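You operate a simulated robot arm through the tools that you are given. There is no shell and no other tool.

The job below is to be done with a simulated robot arm. You get a single attempt, and the scene is never put back.

JOB
Wipe and oil the guide plate, then set the slide block on it.
Fine: blue cloth for the grime, felt block and oil tin for the oil; cloth and felt block go back. Set down upright: felt block. A coat counts when it lies all over at full strength: go over it till it gets no stronger. What is to be rubbed or washed off counts as gone when no trace of it is left.
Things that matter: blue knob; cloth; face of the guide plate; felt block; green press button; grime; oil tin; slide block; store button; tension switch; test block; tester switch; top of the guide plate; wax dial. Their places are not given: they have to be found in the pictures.

It is judged by the outcome, as a careful person would: the job done as asked, and still so three seconds after it is handed in. It fails if anything else is knocked over, pushed out of place, dropped, spilled or broken. Flat cloth is picked up by pressing the open fingertips on it (5 to 10 N) and closing them slowly along it; thin cloth reads only 2 to 8 mm in the jaws.

ROBOT AND FRAMES
A 6-joint arm with a fingered hand, fixed in place. Base frame: the origin is on the floor under the middle of its stand, x ahead of it, y to its left, z up. Units: mm, rad, N and s.
With the tool pointing down near the work surface it reaches from about 340 to 740 mm from the base axis. Its first joint turns from -2.007 to 2.007 rad. Payload 4 kg.
Tool frame: the origin (TCP) lies between the finger pads and is the grasp point; the fingertips stand 26 mm ahead of it; z points along the fingers, y is the line along which they close. The gripper opens to 132 mm; its body begins 73 mm behind the TCP. The gripper is a hand of 4 fingers: y runs from the thumb to the fingers, the wrist lies at [0, 0, -239] in the tool frame, and closing takes about 1.5 s.
Orientation is that of the tool frame in the base frame, as a unit quaternion [w, x, y, z]. With the fingers straight down and closing along the base's y, the tool's x points along the base's -x, its y along +y and its z along -z.

CONTROLS
- The arm moves only by the tool servo_tool. Its argument "plan" is text: rows parted by semicolons, each of 7 numbers parted by spaces: the closure in counts, from 0 (fully open) to 255 (shut), then the shift along the base's x, y, z in cm, then the turn, a rotation vector about the base's x, y, z in degrees. In form: fingers x y z rx ry rz; .... A call has 1 to 20 rows; each row is the pose to reach, as a shift and turn from the pose commanded when the call began. Rows are played at 5 a second. More than 50 mm and 0.15 rad between two rows, or a gripper value outside its range, and nothing of the call is played. A pose out of reach is approached as far as the arm can. The call stops where the force on the tool passes 40 N (or 10 N more than at its start, if that is more) or the arm is blocked; 0.2 s more then pass. The fingers move at their own pace (about 153 mm/s each) and stop on an object; they squeeze with about 21 N. The grip force told is the motor's: it shows also when the fingers shut on nothing. Time passes only in rows, and 0.2 s behind the last, so rows that repeat a pose let the fingers close. The reply holds the time, the measured pose of the TCP, the force on the tool along the base axes, the opening and the grip force, in the units named above and with some noise, with the torque about the TCP (base axes, N m) and any sound that the robot's microphone picked up.
- Cameras (640 x 400 px; columns grow to the right, rows downward): "scene" is fixed at [52, -650.6, 1471.9]; the picture's right is [0.79, -0.61, 0.00], its down [-0.56, -0.72, -0.42] and it looks along [0.26, 0.33, -0.91] (base axes); focal length 214 px, centre (320, 200). "wrist" rides on the gripper at [68, 2, -97] in the tool frame; the picture's right is [-0.03, 1.00, 0.00], its down [-0.82, -0.02, -0.58] and it looks along [-0.58, -0.01, 0.82] (tool axes); focal length 270 px, centre (320, 200).
- snapshot(camera): a new picture of that camera. No time passes.
- slide_trunk(by): slides the trunk up (or, below 0, down) by that many mm; the arm rides with it, the base frame stays. It gives what a move gives, with no picture.
- hand_shape(shape): the hand has 4 fingers and takes this shape, open, in about a second: jaw (thumb against the fingers, like two jaws); tri (thumb and two fingers); tip (a fingertip pinch); poke (one finger out to press); point (the index stretched); flat (the hand flat); cup (the hand cupped); fist (a fist). The gripper value then closes the fingers along that shape, each until it touches; the sizes above hold for jaw. It gives what a move gives, with no picture.
- probe_pixels(camera, pixels): for up to 12 pixels [column, row] of the newest picture of that camera ("zoom" is the newest enlarged one), the place [x, y, z] in the base frame of the surface seen there, good to about 3 mm. No time passes.
- enlarge(camera, box): a new picture of the part [left, top, right, bottom] of that camera's present view, enlarged. No time passes.
- hand_in(): hands the job in; it is judged then, once.

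Unless the task says otherwise, let go and move clear before handing in.

The tools are called after "Call:" as name(argument=value, ...) on one line, values as JSON. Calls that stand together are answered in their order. servo_tool: Moves the arm, as the interface text tells. Its arguments: {"type":"object","properties":{"plan":{"type":"string"}},"required":["plan"]} The other tools are called the same way: slide_trunk (by) moves the trunk up or down; hand_shape (shape) gives the hand a shape; snapshot (camera) takes a picture; probe_pixels (camera, pixels) gives the place of the surface under pixels of a picture; enlarge (camera, box) takes an enlarged picture of a part of a camera's view; hand_in () hands the job in.

At the start:

```text
t: 0.0
eef_pos: [268.8, -298.3, 1171.8]
tcp_rot: [0.0, -0.001, 1.0, 0.0]
contact_force: [0.2, -0.3, -0.7]
wrist_torque: [-0.03, -0.01, 0.0]
width: 132.0
finger_force: 0.0
shape: jaw
trunk travel left (down, up): [-900.0, 90.0]
```

scene: 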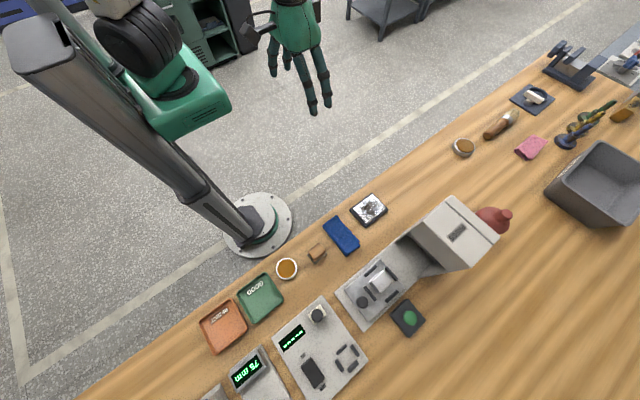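
wrist: 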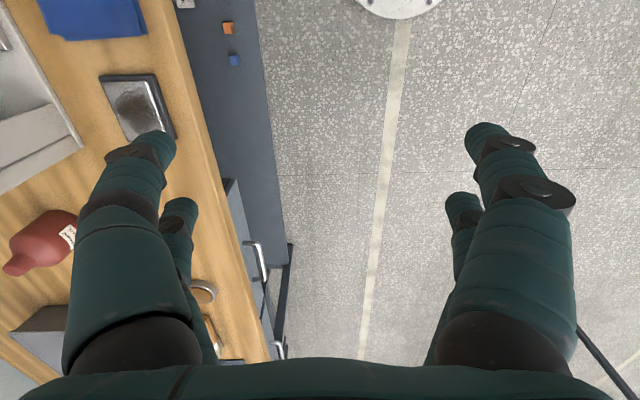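

The scene picture shows a bench with trays, a tin (287,268), a small tan block (317,252), a blue cloth (341,235), and a dark plate with grime (369,209). I'll enlarge these areas to identify everything before moving.

Call:
enlarge(camera="scene", box=[240, 180, 400, 300])

Call:
enlarge(camera="scene", box=[180, 260, 400, 400])

Call:
enlarge(camera="scene", box=[440, 30, 640, 230])

Call:
enlarge(camera="scene", box=[330, 190, 530, 340])

```text
3.33 times, centred on (320, 240) of scene
```

zoom: 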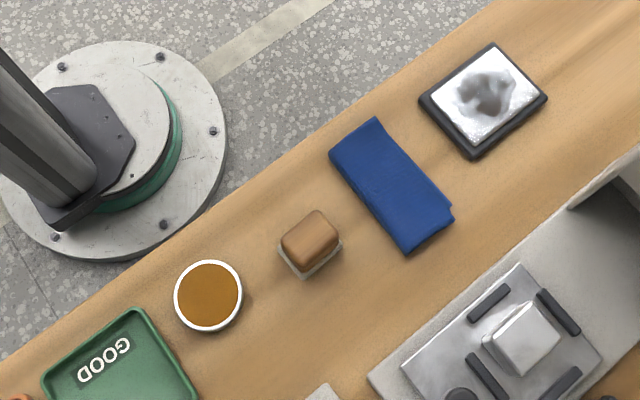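

```text
2.86 times, centred on (290, 330) of scene
```

zoom: 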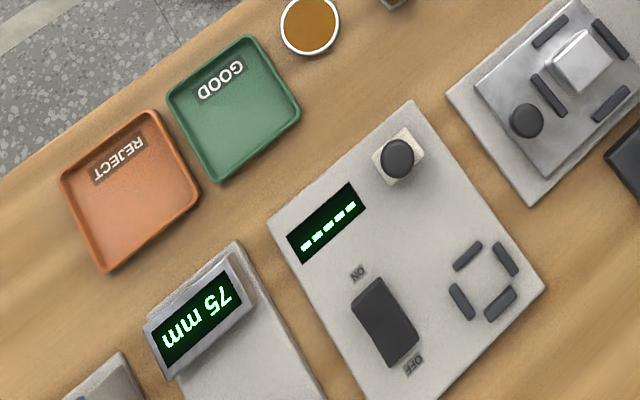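

```text
2.00 times, centred on (540, 130) of scene
```

zoom: 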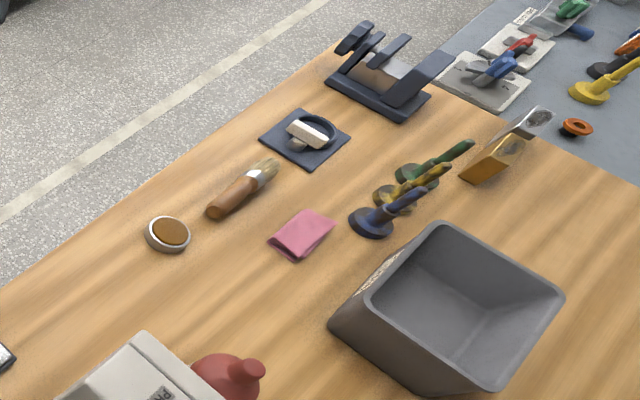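

```text
2.67 times, centred on (430, 265) of scene
```

zoom: 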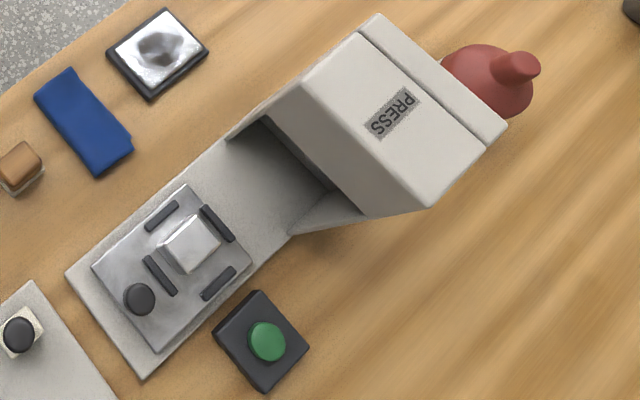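

The plate with grime is at (369,209), the felt block probably at (317,252). There are two tin-like things, (287,268) and (464,147), so I'll zoom in further to find the oil tin and the slide block.

Call:
enlarge(camera="scene", box=[440, 110, 520, 170])

Call:
enlarge(camera="scene", box=[500, 30, 640, 120])

Call:
enlarge(camera="scene", box=[265, 230, 335, 285])

Call:
enlarge(camera="scene", box=[330, 250, 440, 340])

Call:
enlarge(camera="scene", box=[180, 330, 300, 400])

Call:
enlarge(camera="scene", box=[0, 0, 640, 120])

```text
6.67 times, centred on (480, 140) of scene
```

zoom: 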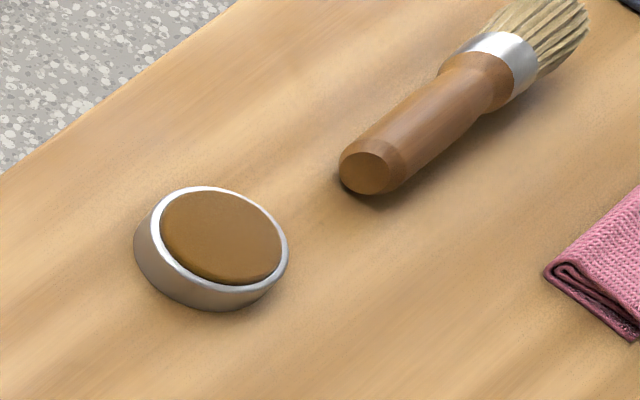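

```text
4.44 times, centred on (570, 75) of scene
```

zoom: 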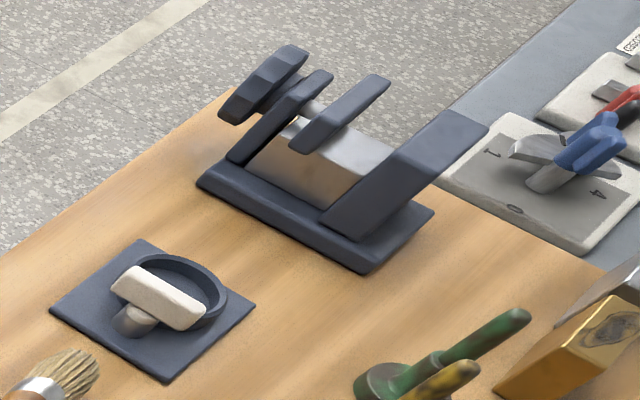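

```text
7.27 times, centred on (300, 258) of scene
```

zoom: 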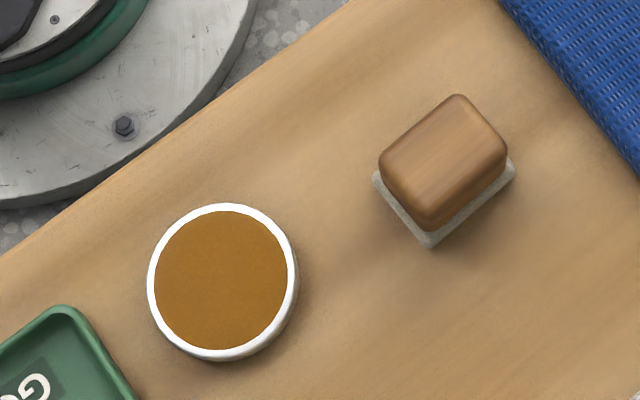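

```text
4.44 times, centred on (385, 295) of scene
```

zoom: 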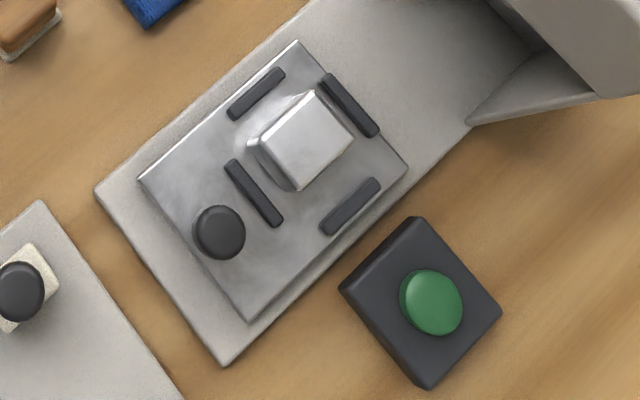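

```text
5.33 times, centred on (240, 365) of scene
```

zoom: 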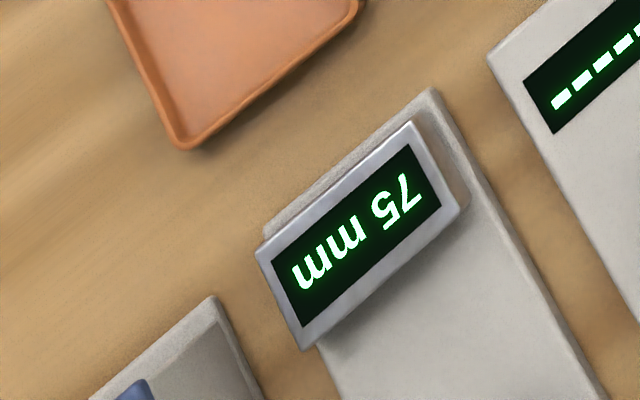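

```text
1.00 times, centred on (320, 60) of scene (not enlarged: the box is as wide or as high as the picture)
```

zoom: 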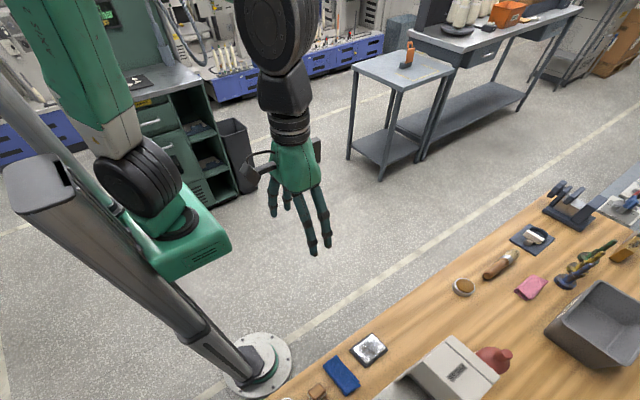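

The felt block (brown wood on grey felt) is at (317,252), and the tin next to it at (287,268) is amber. A slide block is not obvious yet, so I'll probe positions and then look at the rest of the bench with the wrist camera.

Call:
probe_pixels(camera="scene", pixels=[[287, 268], [317, 250], [341, 235], [369, 209], [464, 147], [381, 276], [408, 318], [535, 96], [222, 327], [261, 298], [320, 350], [350, 270]])

Call:
enlarge(camera="scene", box=[340, 185, 400, 235])

Call:
enlarge(camera="scene", box=[540, 60, 640, 160])

```text
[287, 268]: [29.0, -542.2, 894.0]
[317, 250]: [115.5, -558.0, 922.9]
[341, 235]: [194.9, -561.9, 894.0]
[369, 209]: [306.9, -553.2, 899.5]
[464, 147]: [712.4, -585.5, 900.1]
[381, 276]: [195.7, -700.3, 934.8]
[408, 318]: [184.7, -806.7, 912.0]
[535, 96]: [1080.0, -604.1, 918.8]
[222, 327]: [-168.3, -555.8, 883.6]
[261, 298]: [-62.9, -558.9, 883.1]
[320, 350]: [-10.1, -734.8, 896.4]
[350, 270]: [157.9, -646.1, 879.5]
```

```text
8.00 times, centred on (370, 210) of scene
```

zoom: 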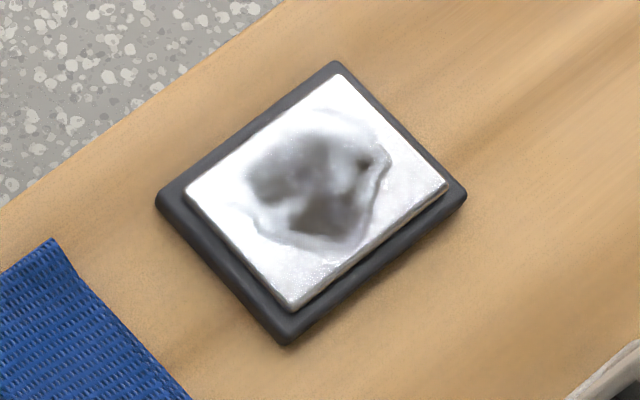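

```text
4.00 times, centred on (590, 110) of scene
```

zoom: 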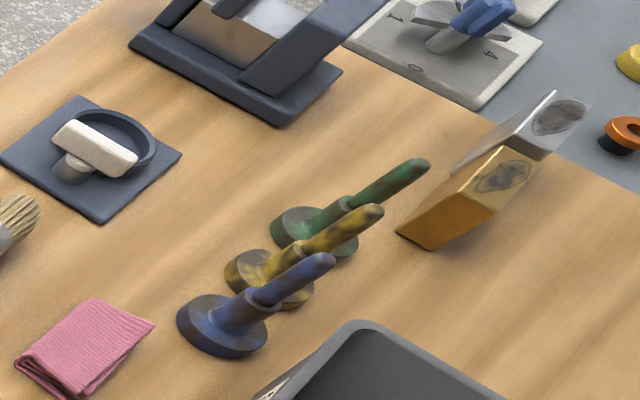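

The bench top is at z≈880 and runs along x at y < -500. I'll raise the hand and turn it -90° about z so the wrist camera looks over the bench, to find the slide block and read any labels.

Call:
servo_tool(plan="0 -2.24 -0.85 0.67 0 0 -7.5; 0 -4.48 -1.7 1.33 0 0 -15; 0 -6.72 -2.55 2 0 0 -22.5; 0 -8.96 -3.4 2.67 0 0 -30; 0 -11.2 -4.25 3.33 0 0 -37.5; 0 -13.45 -5.1 4 0 0 -45; 0 -15.7 -5.95 4.67 0 0 -52.5; 0 -17.9 -6.8 5.33 0 0 -60; 0 -20.2 -7.65 6 0 0 -67.5; 0 -22.4 -8.5 6.67 0 0 -75; 0 -24.6 -9.35 7.33 0 0 -82.5; 0 -26.9 -10.2 8 0 0 -90; 0 -26.9 -10.2 8 0 0 -90")

Call:
snapshot(camera="wrist")

Call:
snapshot(camera="scene")

```text
t: 2.8
eef_pos: [0.0, -399.4, 1252.2]
tcp_rot: [0.0, 0.708, 0.707, 0.001]
contact_force: [-0.1, 0.3, 0.6]
wrist_torque: [-0.01, -0.01, 0.03]
width: 131.7
finger_force: 0.0
shape: jaw
trunk travel left (down, up): [-900.0, 90.0]
```

```text
taken
```

wrist: 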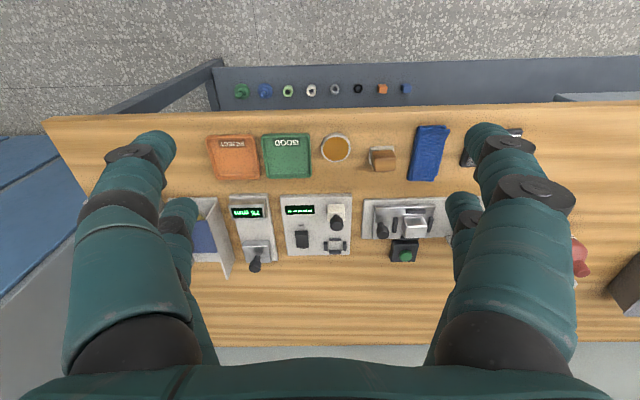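

```text
taken
```

scene: 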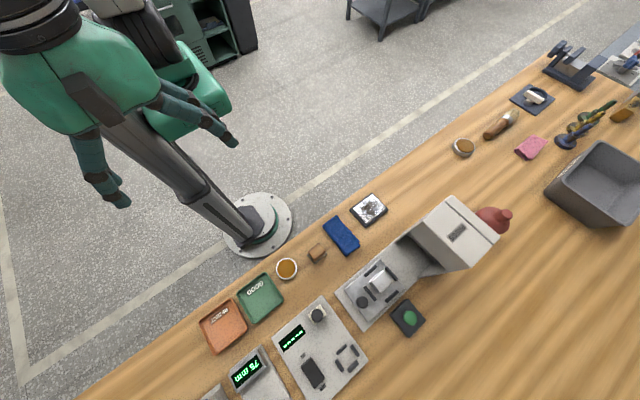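

The wrist view shows the whole working area: trays, tin (335,148), felt block (382,157), cloth (428,152), gauge, tester, press. I'll enlarge to see the details.

Call:
enlarge(camera="wrist", box=[180, 180, 360, 290])

Call:
enlarge(camera="wrist", box=[310, 110, 470, 210])

Call:
enlarge(camera="wrist", box=[340, 180, 460, 280])

Call:
enlarge(camera="wrist", box=[200, 70, 420, 190])

```text
3.56 times, centred on (270, 235) of wrist
```

zoom: 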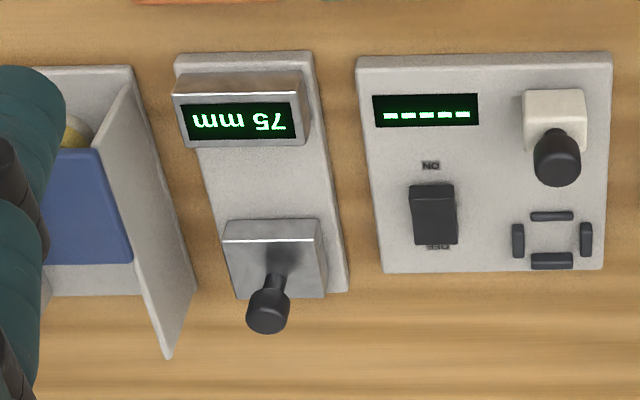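

```text
4.00 times, centred on (390, 160) of wrist
```

zoom: 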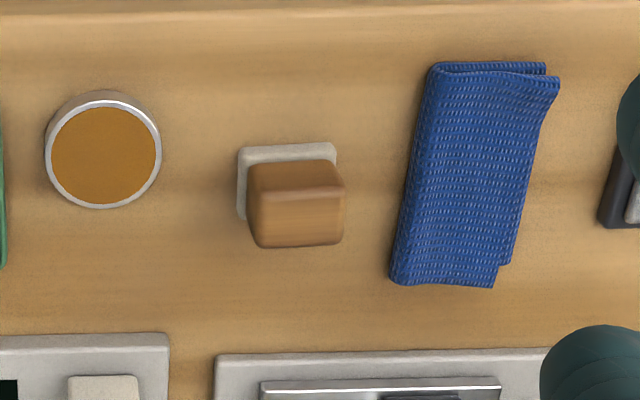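

```text
4.00 times, centred on (400, 230) of wrist
```

zoom: 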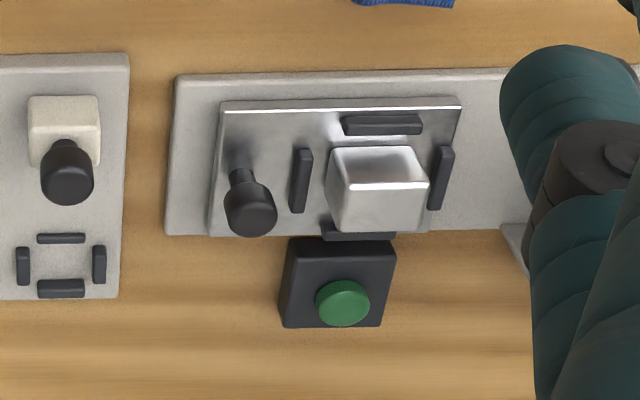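

```text
2.91 times, centred on (310, 130) of wrist
```

zoom: 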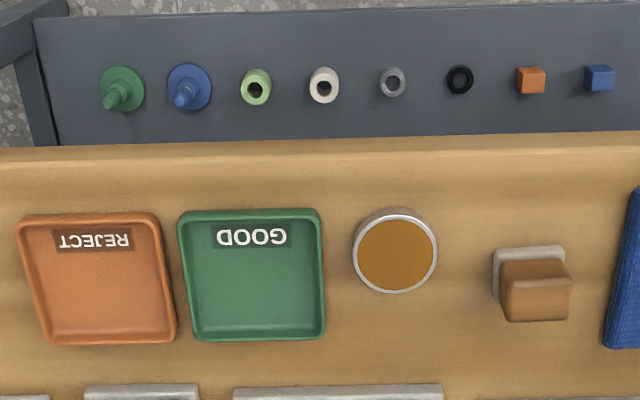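

The tester has a white block with black knob, and the press tray holds a silver block; neither is clearly the "slide block". I'll move the hand to +x to look at the plate and the rest of the bench behind the press.

Call:
servo_tool(plan="0 4.4 0 0 0 0 0; 0 8.8 0 0 0 0 0; 0 13.2 0 0 0 0 0; 0 17.6 0 0 0 0 0; 0 22 0 0 0 0 0; 0 26.4 0 0 0 0 0; 0 30.8 0 0 0 0 0; 0 35.2 0 0 0 0 0; 0 39.6 0 0 0 0 0; 0 42 0 0 0 0 0; 0 42 0 0 0 0 0")

Call:
snapshot(camera="wrist")

Call:
enlarge(camera="wrist", box=[180, 80, 460, 260])

```text
t: 5.2
eef_pos: [421.2, -397.9, 1251.9]
tcp_rot: [-0.001, 0.707, 0.707, 0.0]
contact_force: [-0.1, -0.2, 0.3]
wrist_torque: [0.03, 0.03, -0.01]
width: 132.0
finger_force: 0.0
shape: jaw
trunk travel left (down, up): [-900.0, 90.0]
```

```text
taken
```

wrist: 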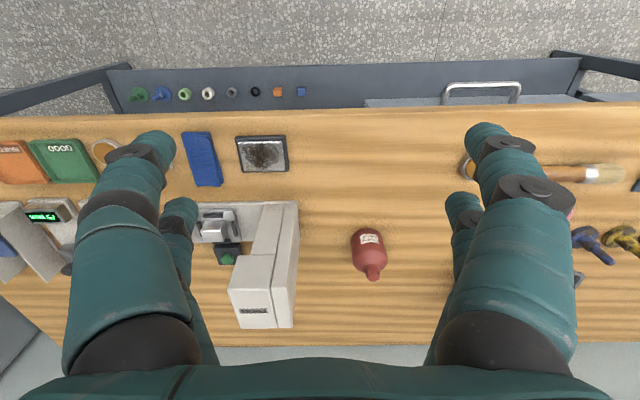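

```text
2.22 times, centred on (320, 170) of wrist
```

zoom: 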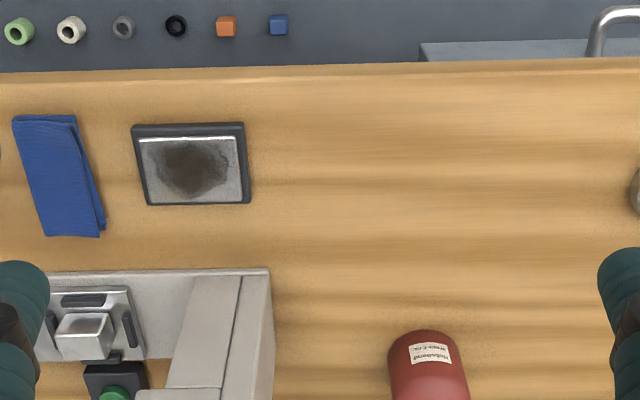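

The plate at (262,153) has a heavy grime patch; the red bottle has a label. I'll check the bottle label, the press nest block, and probe the far blocks for reach.

Call:
enlarge(camera="wrist", box=[340, 220, 400, 280])

Call:
enlarge(camera="wrist", box=[180, 195, 310, 275])

Call:
probe_pixels(camera="scene", pixels=[[625, 115], [575, 70], [585, 130], [530, 147], [600, 190], [489, 218], [316, 313], [347, 357], [210, 395], [240, 370], [362, 302], [312, 372]])

Call:
enlarge(camera="wrist", box=[0, 180, 120, 290])

```text
6.67 times, centred on (370, 250) of wrist
```

zoom: 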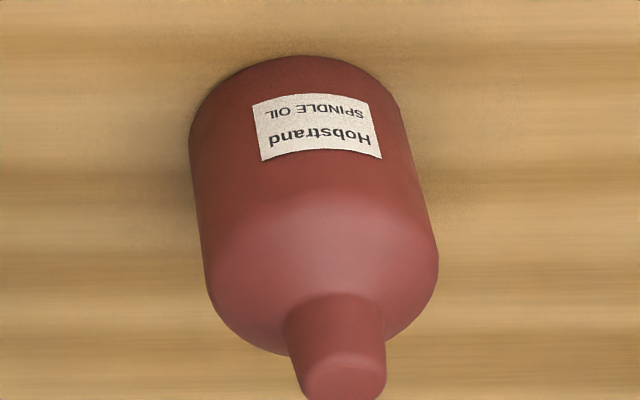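

```text
4.92 times, centred on (245, 235) of wrist
```

zoom: 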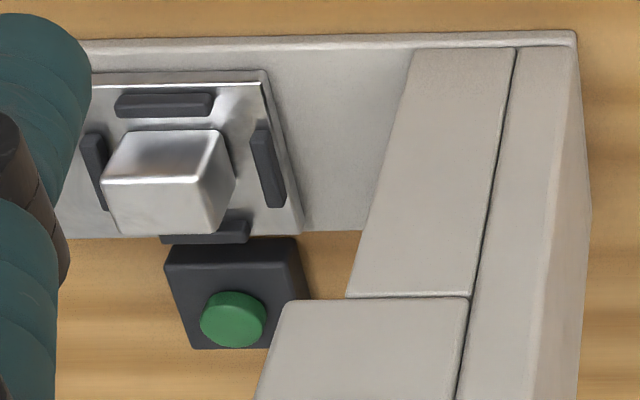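

```text
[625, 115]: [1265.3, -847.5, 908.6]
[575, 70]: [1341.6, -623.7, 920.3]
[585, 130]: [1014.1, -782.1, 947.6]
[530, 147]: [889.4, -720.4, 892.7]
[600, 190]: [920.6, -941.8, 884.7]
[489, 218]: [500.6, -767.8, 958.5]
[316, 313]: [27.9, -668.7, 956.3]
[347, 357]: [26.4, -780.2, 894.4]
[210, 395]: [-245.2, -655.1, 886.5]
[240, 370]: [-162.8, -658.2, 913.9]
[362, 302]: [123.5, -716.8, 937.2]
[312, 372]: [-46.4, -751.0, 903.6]
```

```text
3.64 times, centred on (60, 235) of wrist
```

zoom: 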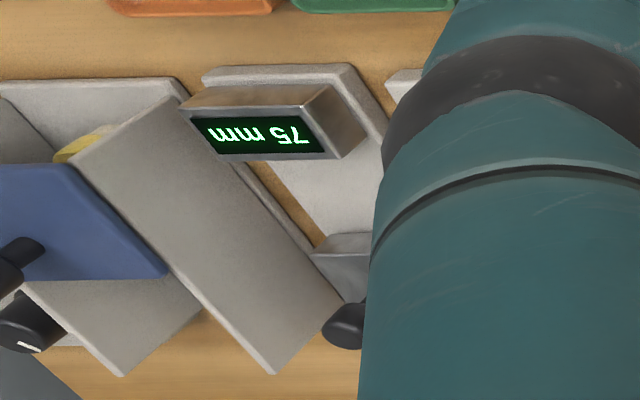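

The block in the press nest is plain steel; the tester has a cream block with a knob, and the 75 mm gauge has a silver piece with a knob. I'll move left and lower to look at those closely before deciding which is the slide block.

Call:
servo_tool(plan="0 -4.4 0 0 0 0 0; 0 -8.8 0 0 0 0 0; 0 -13.2 0 0 0 0 0; 0 -17.6 0 0 0 0 0; 0 -22 0 0 0 0 0; 0 -26.4 0 0 0 0 0; 0 -30.8 0 0 0 0 0; 0 -35.2 0 0 0 0 0; 0 -39.6 0 0 0 0 0; 0 -44 0 -1 0 0 0; 0 -48.4 0 -4 0 0 0; 0 -52 0 -7 0 0 0; 0 -56 0 -9 0 0 0; 0 -60 0 -10 0 0 0; 0 -60 0 -10 0 0 0")

Call:
snapshot(camera="wrist")

Call:
enlarge(camera="wrist", box=[180, 150, 460, 330])

```text
refused: row 11 steps farther than a row can; nothing moved
```

```text
taken
```

wrist: 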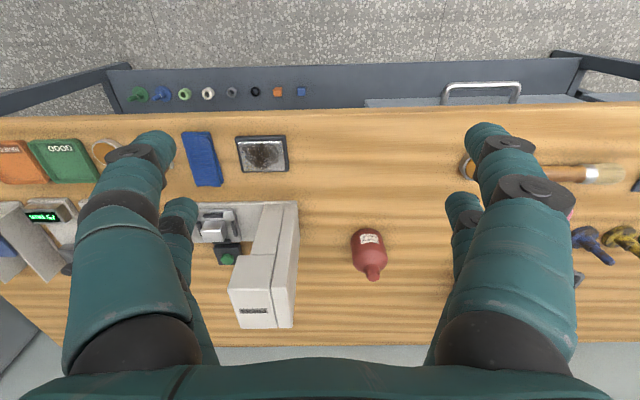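

```text
2.22 times, centred on (320, 240) of wrist
```

zoom: 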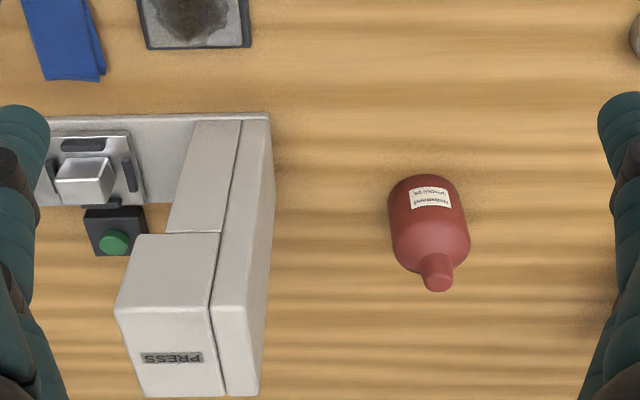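

One row stepped too far, so nothing moved. I'll redo the move with smaller steps.

Call:
servo_tool(plan="0 -4.4 0 0 0 0 0; 0 -8.8 0 0 0 0 0; 0 -13.2 0 0 0 0 0; 0 -17.6 0 0 0 0 0; 0 -22 0 0 0 0 0; 0 -26.4 0 0 0 0 0; 0 -30.8 0 0 0 0 0; 0 -35.2 0 0 0 0 0; 0 -39.6 0 0 0 0 0; 0 -43 0 -2 0 0 0; 0 -46.5 0 -4 0 0 0; 0 -50 0 -6 0 0 0; 0 -53.5 0 -8 0 0 0; 0 -57 0 -10 0 0 0; 0 -57 0 -10 0 0 0")

Call:
snapshot(camera="wrist")

Call:
enlarge(camera="wrist", box=[160, 150, 480, 350])

```text
t: 8.4
eef_pos: [-110.6, -414.5, 1151.8]
tcp_rot: [-0.001, 0.707, 0.707, 0.0]
contact_force: [-0.3, -0.5, -0.4]
wrist_torque: [-0.02, -0.03, -0.03]
width: 131.9
finger_force: 0.0
shape: jaw
out of reach, approached as far as the arm can: row 13, 14, 15
trunk travel left (down, up): [-900.0, 90.0]
```

```text
taken
```

wrist: 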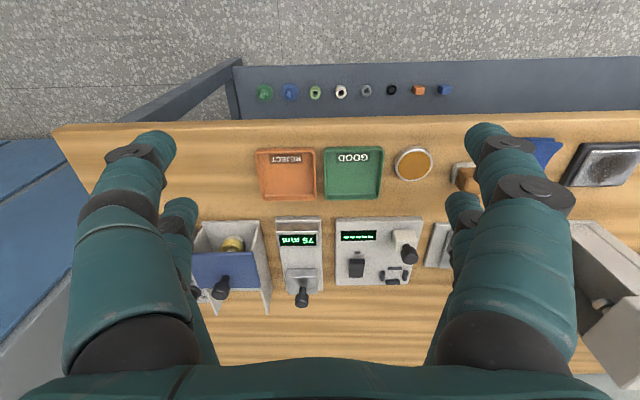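

```text
2.00 times, centred on (320, 250) of wrist
```

zoom: 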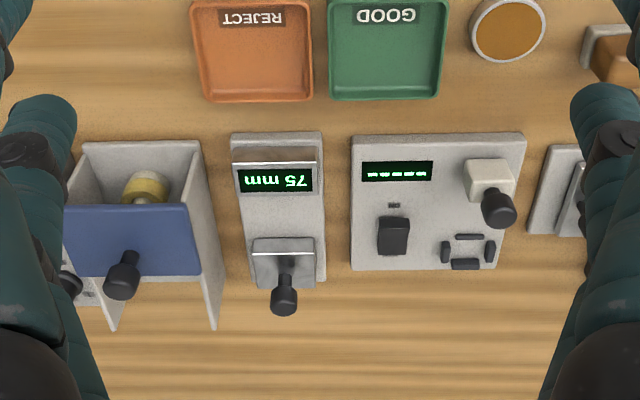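

The tester's cream block has a knob at (491,185 of zoom), and the gauge has its own knobbed slider. I'll move over to the middle to view the press nest and the tester nest closely and compare sizes.

Call:
servo_tool(plan="0 4 0 0 0 0 0; 0 8 0 0 0 0 0; 0 12 0 0 0 0 0; 0 16 0 0 0 0 0; 0 20 0 -2 0 0 0; 0 22.5 0 -4 0 0 0; 0 22.5 0 -4 0 0 0")

Call:
snapshot(camera="wrist")

Call:
enlarge(camera="wrist", box=[180, 160, 460, 335])

```text
t: 10.0
eef_pos: [114.5, -415.9, 1110.0]
tcp_rot: [0.0, 0.707, 0.707, 0.0]
contact_force: [-0.2, -1.3, -0.4]
wrist_torque: [0.0, -0.01, 0.0]
width: 131.9
finger_force: 0.0
shape: jaw
trunk travel left (down, up): [-900.0, 90.0]
```

```text
taken
```

wrist: 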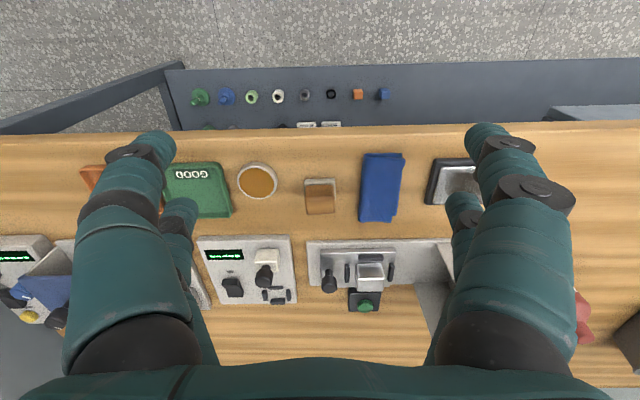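

```text
2.29 times, centred on (320, 248) of wrist
```

zoom: 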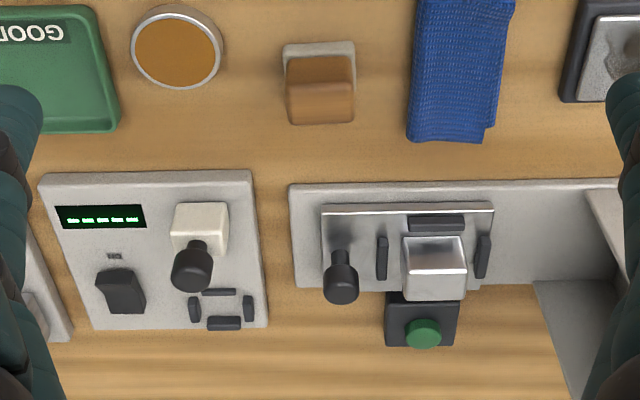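

There's something at (300,126) just below the bench's front edge; I'll enlarge there and also zoom in on the press block and the tester block.

Call:
enlarge(camera="wrist", box=[180, 80, 400, 140])

Call:
enlarge(camera="wrist", box=[300, 230, 420, 320])

Call:
enlarge(camera="wrist", box=[190, 230, 310, 320])

```text
2.91 times, centred on (290, 110) of wrist
```

zoom: 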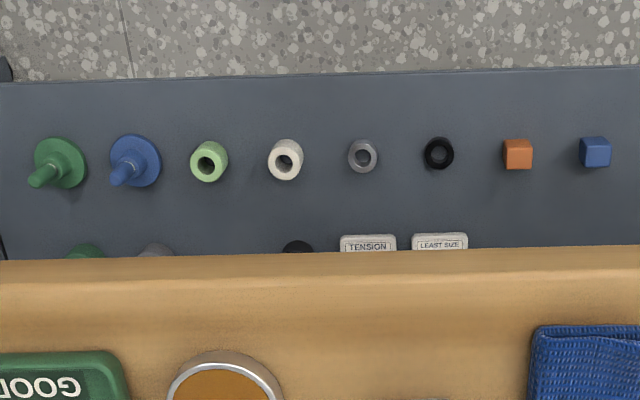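

```text
4.44 times, centred on (360, 275) of wrist
```

zoom: 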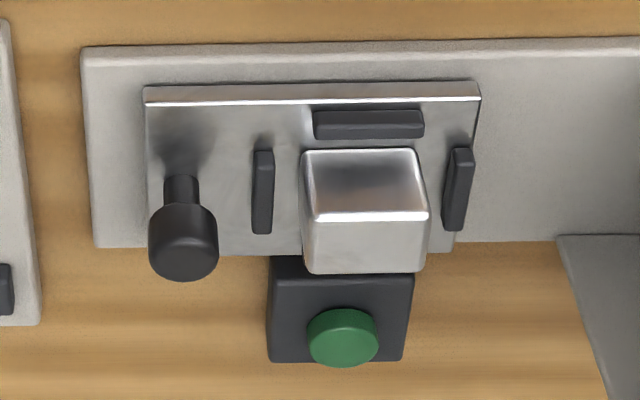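

```text
4.44 times, centred on (250, 275) of wrist
```

zoom: 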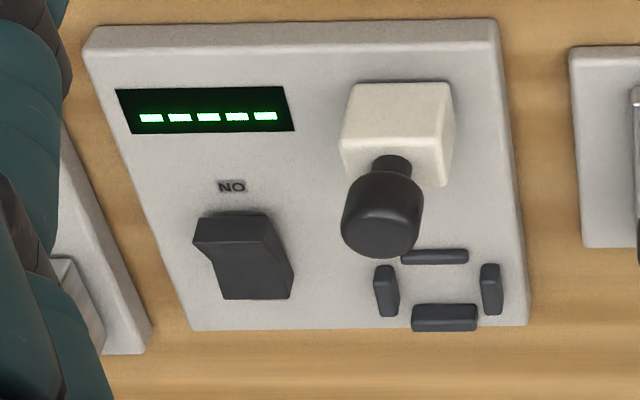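

The front panel shows TENSION/LEAST SIZE controls, which are distractors; the cream knobbed block sits with the tester (test block), so the steel block in the press nest is the slide block. Now I'll measure the plate, cloth, felt block and tin precisely using an enlarged scene view.

Call:
enlarge(camera="scene", box=[270, 185, 400, 285])

```text
4.00 times, centred on (335, 235) of scene
```

zoom: 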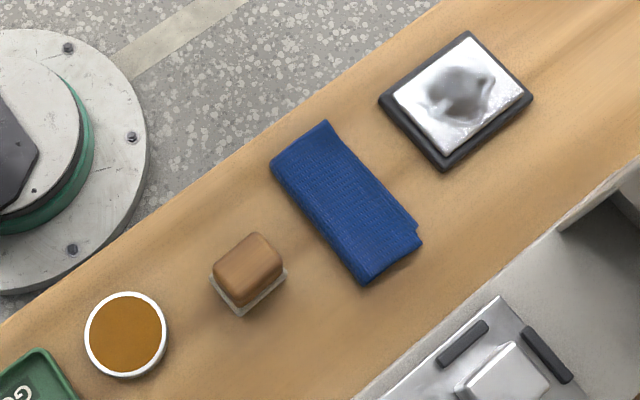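

Call:
probe_pixels(camera="zoom", pixels=[[397, 97], [467, 45], [521, 94], [447, 149], [382, 102], [466, 33], [531, 99], [443, 168], [425, 172], [460, 90], [540, 60], [350, 120]])

Call:
probe_pixels(camera="zoom", pixels=[[276, 170], [325, 126], [416, 240], [367, 280], [300, 155], [345, 205], [390, 250], [270, 190], [216, 268], [253, 235], [280, 268], [240, 302]])

Call:
probe_pixels(camera="zoom", pixels=[[213, 278], [240, 314], [285, 275], [126, 335], [90, 325], [160, 345], [125, 296], [127, 373], [88, 345], [163, 330], [122, 375], [250, 255]])

```text
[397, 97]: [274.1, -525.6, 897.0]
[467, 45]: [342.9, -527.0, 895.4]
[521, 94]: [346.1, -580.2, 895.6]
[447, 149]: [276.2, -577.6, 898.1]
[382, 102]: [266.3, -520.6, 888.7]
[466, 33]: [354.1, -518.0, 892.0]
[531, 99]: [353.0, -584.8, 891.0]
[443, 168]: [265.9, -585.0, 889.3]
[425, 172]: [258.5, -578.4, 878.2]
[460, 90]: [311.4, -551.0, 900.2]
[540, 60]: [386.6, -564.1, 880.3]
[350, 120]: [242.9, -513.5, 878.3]
```

```text
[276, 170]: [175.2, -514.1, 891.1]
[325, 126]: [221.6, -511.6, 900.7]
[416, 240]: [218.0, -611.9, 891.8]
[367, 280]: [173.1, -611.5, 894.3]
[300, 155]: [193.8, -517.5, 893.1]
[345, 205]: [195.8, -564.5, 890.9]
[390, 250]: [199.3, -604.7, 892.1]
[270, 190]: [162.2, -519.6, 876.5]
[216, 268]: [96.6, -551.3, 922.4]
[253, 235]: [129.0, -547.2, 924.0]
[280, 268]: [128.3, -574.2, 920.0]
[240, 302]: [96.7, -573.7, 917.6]
```

```text
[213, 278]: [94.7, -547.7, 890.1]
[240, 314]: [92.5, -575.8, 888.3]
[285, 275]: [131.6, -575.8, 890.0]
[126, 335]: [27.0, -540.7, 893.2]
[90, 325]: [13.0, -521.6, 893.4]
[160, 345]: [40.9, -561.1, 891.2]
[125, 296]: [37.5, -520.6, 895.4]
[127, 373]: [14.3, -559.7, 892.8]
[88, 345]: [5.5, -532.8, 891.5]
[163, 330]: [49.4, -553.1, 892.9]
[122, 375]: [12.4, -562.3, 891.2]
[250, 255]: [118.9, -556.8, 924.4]
```

Plate face spans x 273–347, y -579…-526, z≈897; cloth centre (196,-562), felt block centre (112,-561) top z≈923, tin centre (27,-541) rim z≈893. Now the press nest and block.

Call:
enlarge(camera="scene", box=[345, 250, 425, 310])

```text
6.67 times, centred on (385, 280) of scene
```

zoom: 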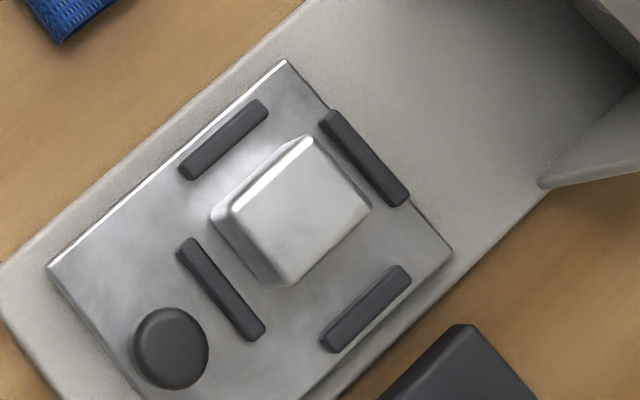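

Call:
probe_pixels(camera="zoom", pixels=[[232, 208], [305, 140], [366, 205], [290, 280], [300, 210], [215, 215], [270, 285], [225, 150], [362, 155], [222, 290], [367, 305], [150, 240]])

Call:
probe_pixels(camera="zoom", pixels=[[170, 345], [250, 140], [560, 180], [600, 30], [30, 270], [285, 62], [450, 252], [290, 320], [430, 130], [240, 255], [330, 290], [310, 300]])

```text
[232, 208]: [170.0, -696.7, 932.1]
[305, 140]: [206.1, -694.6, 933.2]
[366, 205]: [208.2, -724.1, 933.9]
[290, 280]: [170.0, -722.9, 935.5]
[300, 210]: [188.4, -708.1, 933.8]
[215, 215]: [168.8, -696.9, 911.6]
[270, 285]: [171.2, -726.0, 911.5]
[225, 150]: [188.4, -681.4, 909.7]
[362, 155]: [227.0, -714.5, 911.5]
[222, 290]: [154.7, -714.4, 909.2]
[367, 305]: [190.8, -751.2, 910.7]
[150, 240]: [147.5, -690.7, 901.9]
```

```text
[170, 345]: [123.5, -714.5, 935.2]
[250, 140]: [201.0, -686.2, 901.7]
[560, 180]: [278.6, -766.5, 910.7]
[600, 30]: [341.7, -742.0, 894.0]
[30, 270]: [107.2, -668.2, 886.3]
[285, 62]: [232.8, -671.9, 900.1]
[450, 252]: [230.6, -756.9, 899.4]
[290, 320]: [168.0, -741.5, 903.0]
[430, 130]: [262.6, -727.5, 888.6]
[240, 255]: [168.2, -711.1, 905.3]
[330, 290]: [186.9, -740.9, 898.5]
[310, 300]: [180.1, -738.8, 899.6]
```

The steel block is 38 x 28 x 33 mm centred at (188,-710), loose within the nest bars. I still need to be sure it is the slide block and not the test block, so I'll measure the tester's nest and its cream block.

Call:
enlarge(camera="scene", box=[285, 295, 375, 365])

```text
5.71 times, centred on (330, 330) of scene
```

zoom: 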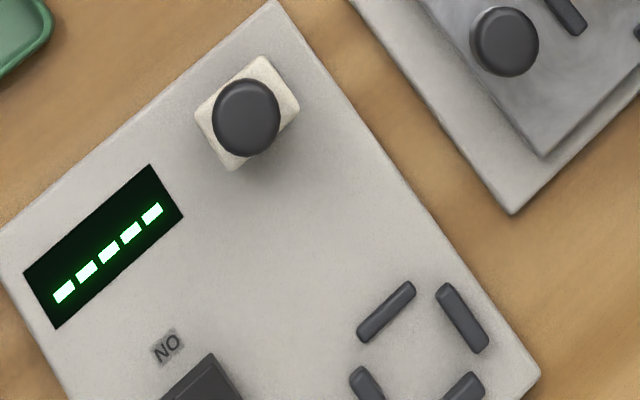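

Call:
probe_pixels(camera="zoom", pixels=[[263, 62], [200, 115], [232, 163], [295, 108], [248, 115], [387, 312], [462, 320], [367, 385], [462, 385], [415, 360], [180, 240], [300, 200]])

Call:
probe_pixels(camera="scene", pixels=[[341, 350], [352, 364], [357, 350], [337, 363], [348, 345], [340, 370]])

Call:
enlarge(camera="scene", box=[320, 330, 380, 380])

```text
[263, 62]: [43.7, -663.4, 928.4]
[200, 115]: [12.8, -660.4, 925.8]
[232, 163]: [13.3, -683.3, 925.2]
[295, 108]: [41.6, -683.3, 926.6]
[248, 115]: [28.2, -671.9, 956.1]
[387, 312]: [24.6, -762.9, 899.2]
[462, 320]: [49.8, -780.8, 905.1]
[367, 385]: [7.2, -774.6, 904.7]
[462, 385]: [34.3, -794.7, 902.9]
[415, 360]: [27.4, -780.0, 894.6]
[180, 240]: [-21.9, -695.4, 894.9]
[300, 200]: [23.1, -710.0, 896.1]
```

```text
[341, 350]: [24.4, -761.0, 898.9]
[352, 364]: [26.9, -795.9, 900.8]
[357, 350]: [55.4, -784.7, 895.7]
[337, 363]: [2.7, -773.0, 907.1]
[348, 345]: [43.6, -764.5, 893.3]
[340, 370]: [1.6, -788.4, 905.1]
```

```text
8.00 times, centred on (350, 355) of scene
```

zoom: 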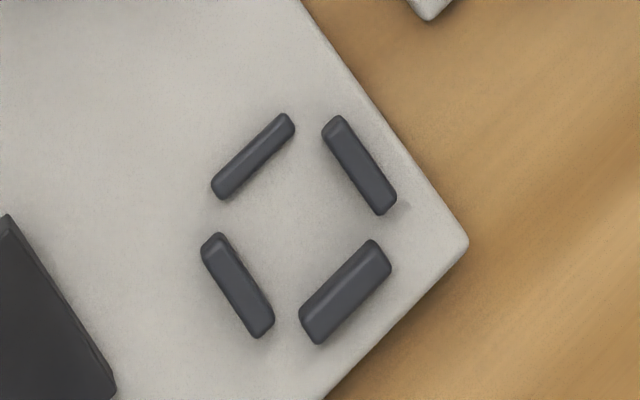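

The cream block (30×21 mm) fits the tester's nest (~37×26 mm), so it's the test block; the steel block is the slide block. Now I'll go above the blue cloth (196,-562) with the jaws partly closed and look.

Call:
servo_tool(plan="40 1.6 -2.9 -2.2 0 0 0; 80 3.3 -5.8 -4.4 0 0 0; 120 4.9 -8.8 -6.6 0 0 0; 150 6.5 -11.7 -8.8 0 0 0; 165 8.15 -14.6 -11 0 0 0; 165 8.15 -14.6 -11 0 0 0; 165 8.15 -14.6 -11 0 0 0")

Call:
snapshot(camera="wrist")

Call:
snapshot(camera="scene")

```text
t: 11.6
eef_pos: [197.3, -562.9, 1000.1]
tcp_rot: [-0.001, 0.707, 0.707, 0.0]
contact_force: [0.2, 0.5, -0.2]
wrist_torque: [-0.05, -0.01, -0.02]
width: 46.8
finger_force: 0.1
shape: jaw
trunk travel left (down, up): [-900.0, 90.0]
```

```text
taken
```

wrist: 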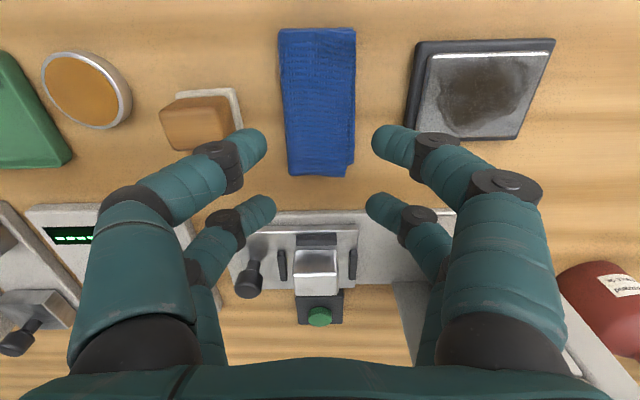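

```text
taken
```

scene: 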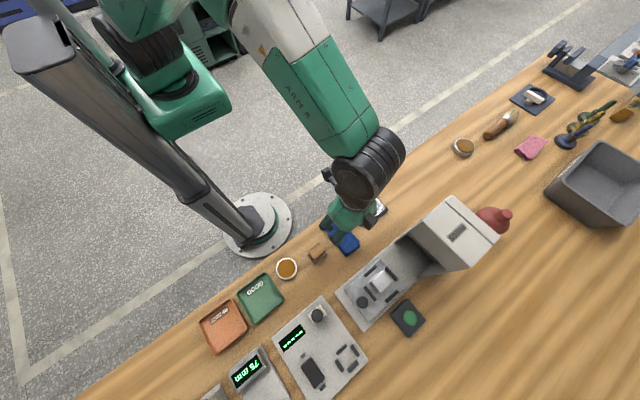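

The jaws show two finger pairs (tips at rows ~140 and ~205) straddling the cloth at (317,100). I'll narrow to ~37 mm so the tips land on the cloth, and go down near it.

Call:
servo_tool(plan="184 0 0 -2.5 0 0 0; 184 -0.1 0 -5 0 0 0; 184 -0.1 0 -6.5 0 0 0; 184 -0.1 0 -6.5 0 0 0")

Call:
snapshot(camera="wrist")

```text
t: 12.6
eef_pos: [195.6, -561.6, 936.5]
tcp_rot: [0.0, 0.707, 0.707, 0.0]
contact_force: [0.0, 0.2, -0.4]
wrist_torque: [0.0, -0.01, -0.02]
width: 36.9
finger_force: 0.0
shape: jaw
trunk travel left (down, up): [-900.0, 90.0]
```

```text
taken
```

wrist: 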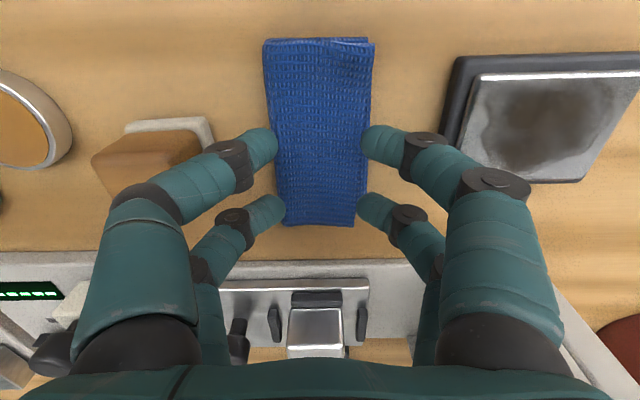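

The tips are centred above the cloth with clearance to the felt block and plate. I'll descend in small steps to feel contact.

Call:
servo_tool(plan="184 0 0 -0.6 0 0 0; 184 0 0 -1.2 0 0 0; 184 0 0 -1.5 0 0 0; 184 0 0 -1.5 0 0 0")

```text
t: 13.6
eef_pos: [194.3, -561.5, 922.3]
tcp_rot: [0.002, 0.706, 0.708, 0.0]
contact_force: [2.4, -0.9, 10.7]
wrist_torque: [0.03, -0.26, -0.04]
width: 37.8
finger_force: 0.1
shape: jaw
trunk travel left (down, up): [-900.0, 90.0]
```

Contact reads 10.7 N on the cloth. I'll ease up 0.4 mm and begin closing slowly, checking the force.

Call:
servo_tool(plan="184 0 0 0.04 0 0 0; 190 0 0 0.04 0 0 0; 196 0 0 0.04 0 0 0; 202 0 0 0.04 0 0 0")

```text
t: 14.4
eef_pos: [196.1, -566.1, 925.6]
tcp_rot: [0.004, 0.707, 0.707, -0.001]
contact_force: [1.7, 1.2, 8.4]
wrist_torque: [0.13, 0.01, -0.05]
width: 19.5
finger_force: 0.0
shape: jaw
trunk travel left (down, up): [-900.0, 90.0]
stopped in row 4: the force on the tool passed its limit at 42 N (the readings are from after the stop); the commanded pose is now the measured one
```

The force peaked as the tips swung down while closing; it now reads 8.4 N with 19.5 mm width. I'll look at it.

Call:
snapshot(camera="wrist")

Call:
enlarge(camera="wrist", box=[220, 20, 420, 240])

```text
taken
```

wrist: 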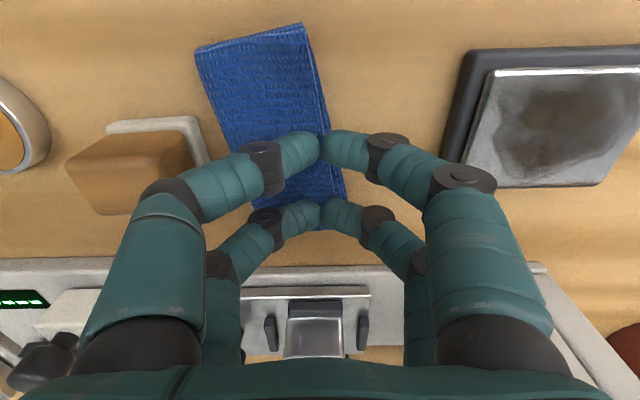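

```text
1.82 times, centred on (320, 130) of wrist
```

zoom: 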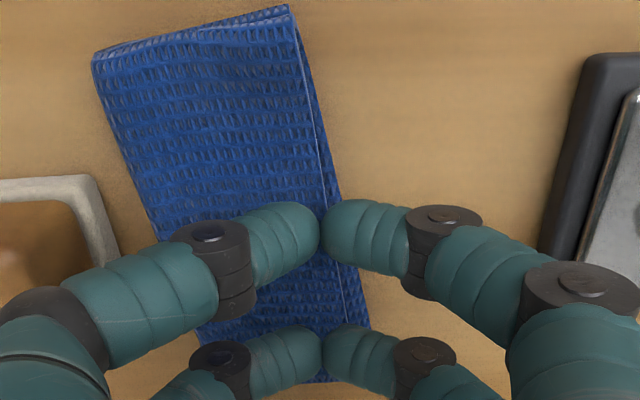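

The tips have met over the cloth, which turned slightly. I'll finish closing slowly while easing up slightly, and see whether the jaws hold a fold.

Call:
servo_tool(plan="210 0 0 0.05 0 0 0; 220 0 0 0.1 0 0 0; 230 0 0 0.15 0 0 0; 240 0 0 0.2 0 0 0; 255 0 0 0.2 0 0 0; 255 0 0 0.2 0 0 0; 255 0 0 0.2 0 0 0")

Call:
enlarge(camera="wrist", box=[180, 0, 460, 240])

```text
t: 16.1
eef_pos: [195.7, -564.5, 928.3]
tcp_rot: [0.004, 0.707, 0.707, -0.003]
contact_force: [5.8, -1.9, 12.4]
wrist_torque: [0.04, -0.1, 0.0]
width: 7.0
finger_force: 21.0
shape: jaw
trunk travel left (down, up): [-900.0, 90.0]
```

```text
1.67 times, centred on (320, 120) of wrist
```

zoom: 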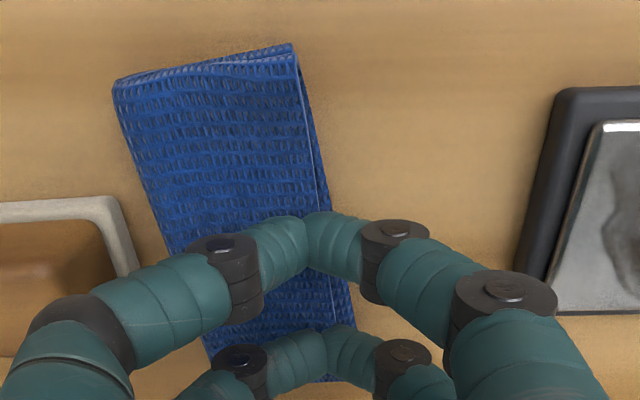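

Width is 7.0 mm with 21 N grip, within the range for holding cloth. I'll lift slowly and check whether it comes along.

Call:
servo_tool(plan="255 0 0 0.8 0 0 0; 255 0 0 1.6 0 0 0; 255 0 0 2.8 0 0 0; 255 0 0 4 0 0 0; 255 0 0 4 0 0 0")

Call:
snapshot(camera="wrist")

Call:
enlarge(camera="scene", box=[290, 180, 410, 270])

```text
t: 17.2
eef_pos: [195.6, -564.5, 967.5]
tcp_rot: [0.003, 0.707, 0.707, -0.002]
contact_force: [1.0, -0.4, -0.1]
wrist_torque: [-0.01, -0.01, 0.01]
width: 6.1
finger_force: 21.2
shape: jaw
trunk travel left (down, up): [-900.0, 90.0]
```

```text
taken
```

wrist: 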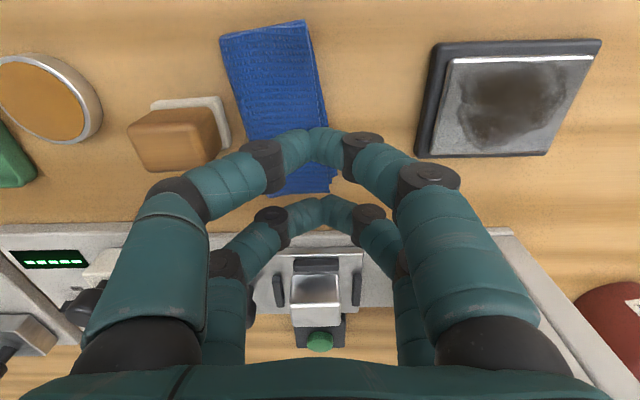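

```text
4.44 times, centred on (350, 225) of scene
```

zoom: 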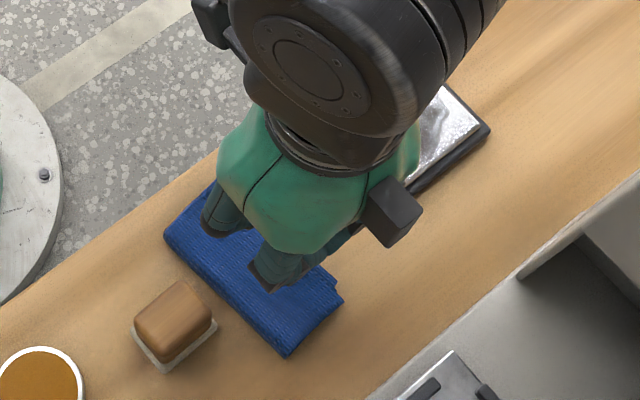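

The cloth stayed on the bench (it only turned by about 10–15°), so empty jaws also read ~6 mm. I'll probe the cloth's present corners and retry with a longer stroke along its length and controlled force.

Call:
probe_pixels(camera="wrist", pixels=[[224, 42], [303, 24], [333, 186], [275, 193], [265, 110], [300, 110], [240, 110], [322, 110], [290, 60], [270, 60], [312, 180], [215, 100]])

```text
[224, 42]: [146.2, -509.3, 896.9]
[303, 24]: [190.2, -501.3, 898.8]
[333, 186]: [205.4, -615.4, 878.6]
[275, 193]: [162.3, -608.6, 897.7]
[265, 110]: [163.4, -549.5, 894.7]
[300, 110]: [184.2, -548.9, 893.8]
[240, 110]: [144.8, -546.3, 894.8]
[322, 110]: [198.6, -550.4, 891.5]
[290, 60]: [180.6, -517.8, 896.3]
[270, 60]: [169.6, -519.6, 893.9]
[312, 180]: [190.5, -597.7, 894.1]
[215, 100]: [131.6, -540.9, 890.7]
```

The cloth now lies centred at about (176,-556), its long axis tilted ~8° from y. I'll turn the hand so the jaws close along the cloth's length, opened to ~84 mm.

Call:
servo_tool(plan="255 0 0 1.5 0 0 4; 200 -0.2 0.1 3 0 0 12; 93 -0.4 0.2 3 0 0 20; 93 -0.6 0.3 3 0 0 28; 93 -0.8 0.4 3 0 0 36; 93 -1 0.5 3 0 0 44; 93 -1.2 0.6 3 0 0 52; 93 -1.4 0.7 3 0 0 60; 93 -1.6 0.8 3 0 0 68; 93 -1.8 0.85 3 0 0 76; 93 -1.96 0.85 3 0 0 84; 93 -1.96 0.85 3 0 0 92; 93 -1.96 0.85 3 0 0 97.7; 93 -1.96 0.85 3 0 0 97.7")

Call:
snapshot(camera="wrist")

Call:
enlarge(camera="scene", box=[290, 180, 410, 270])

```text
t: 20.2
eef_pos: [190.2, -552.3, 997.2]
tcp_rot: [-0.006, -0.06, 0.998, -0.001]
contact_force: [-0.5, 0.3, -0.3]
wrist_torque: [0.0, 0.0, 0.02]
width: 83.3
finger_force: 0.1
shape: jaw
out of reach, approached as far as the arm can: row 13, 14
trunk travel left (down, up): [-900.0, 90.0]
```

```text
taken
```

wrist: 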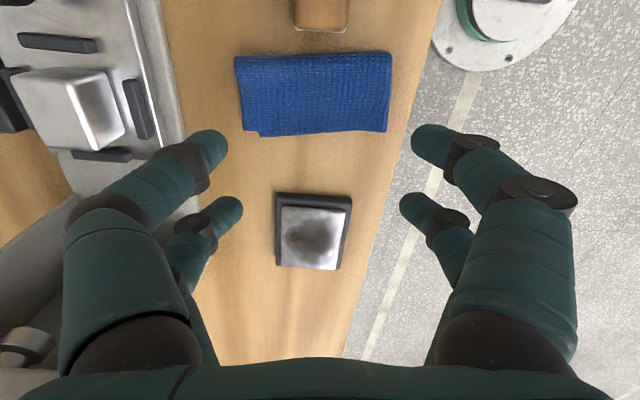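

```text
4.44 times, centred on (350, 225) of scene
```

zoom: 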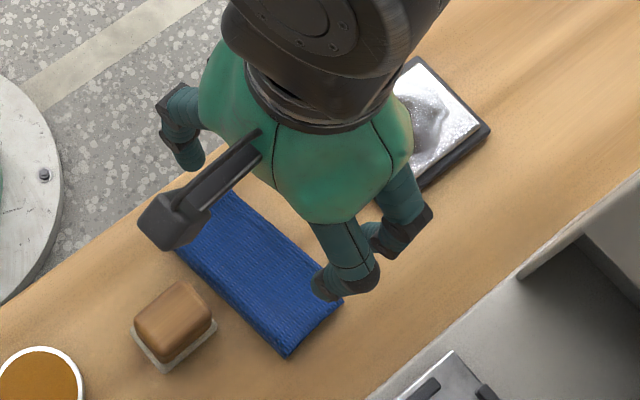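

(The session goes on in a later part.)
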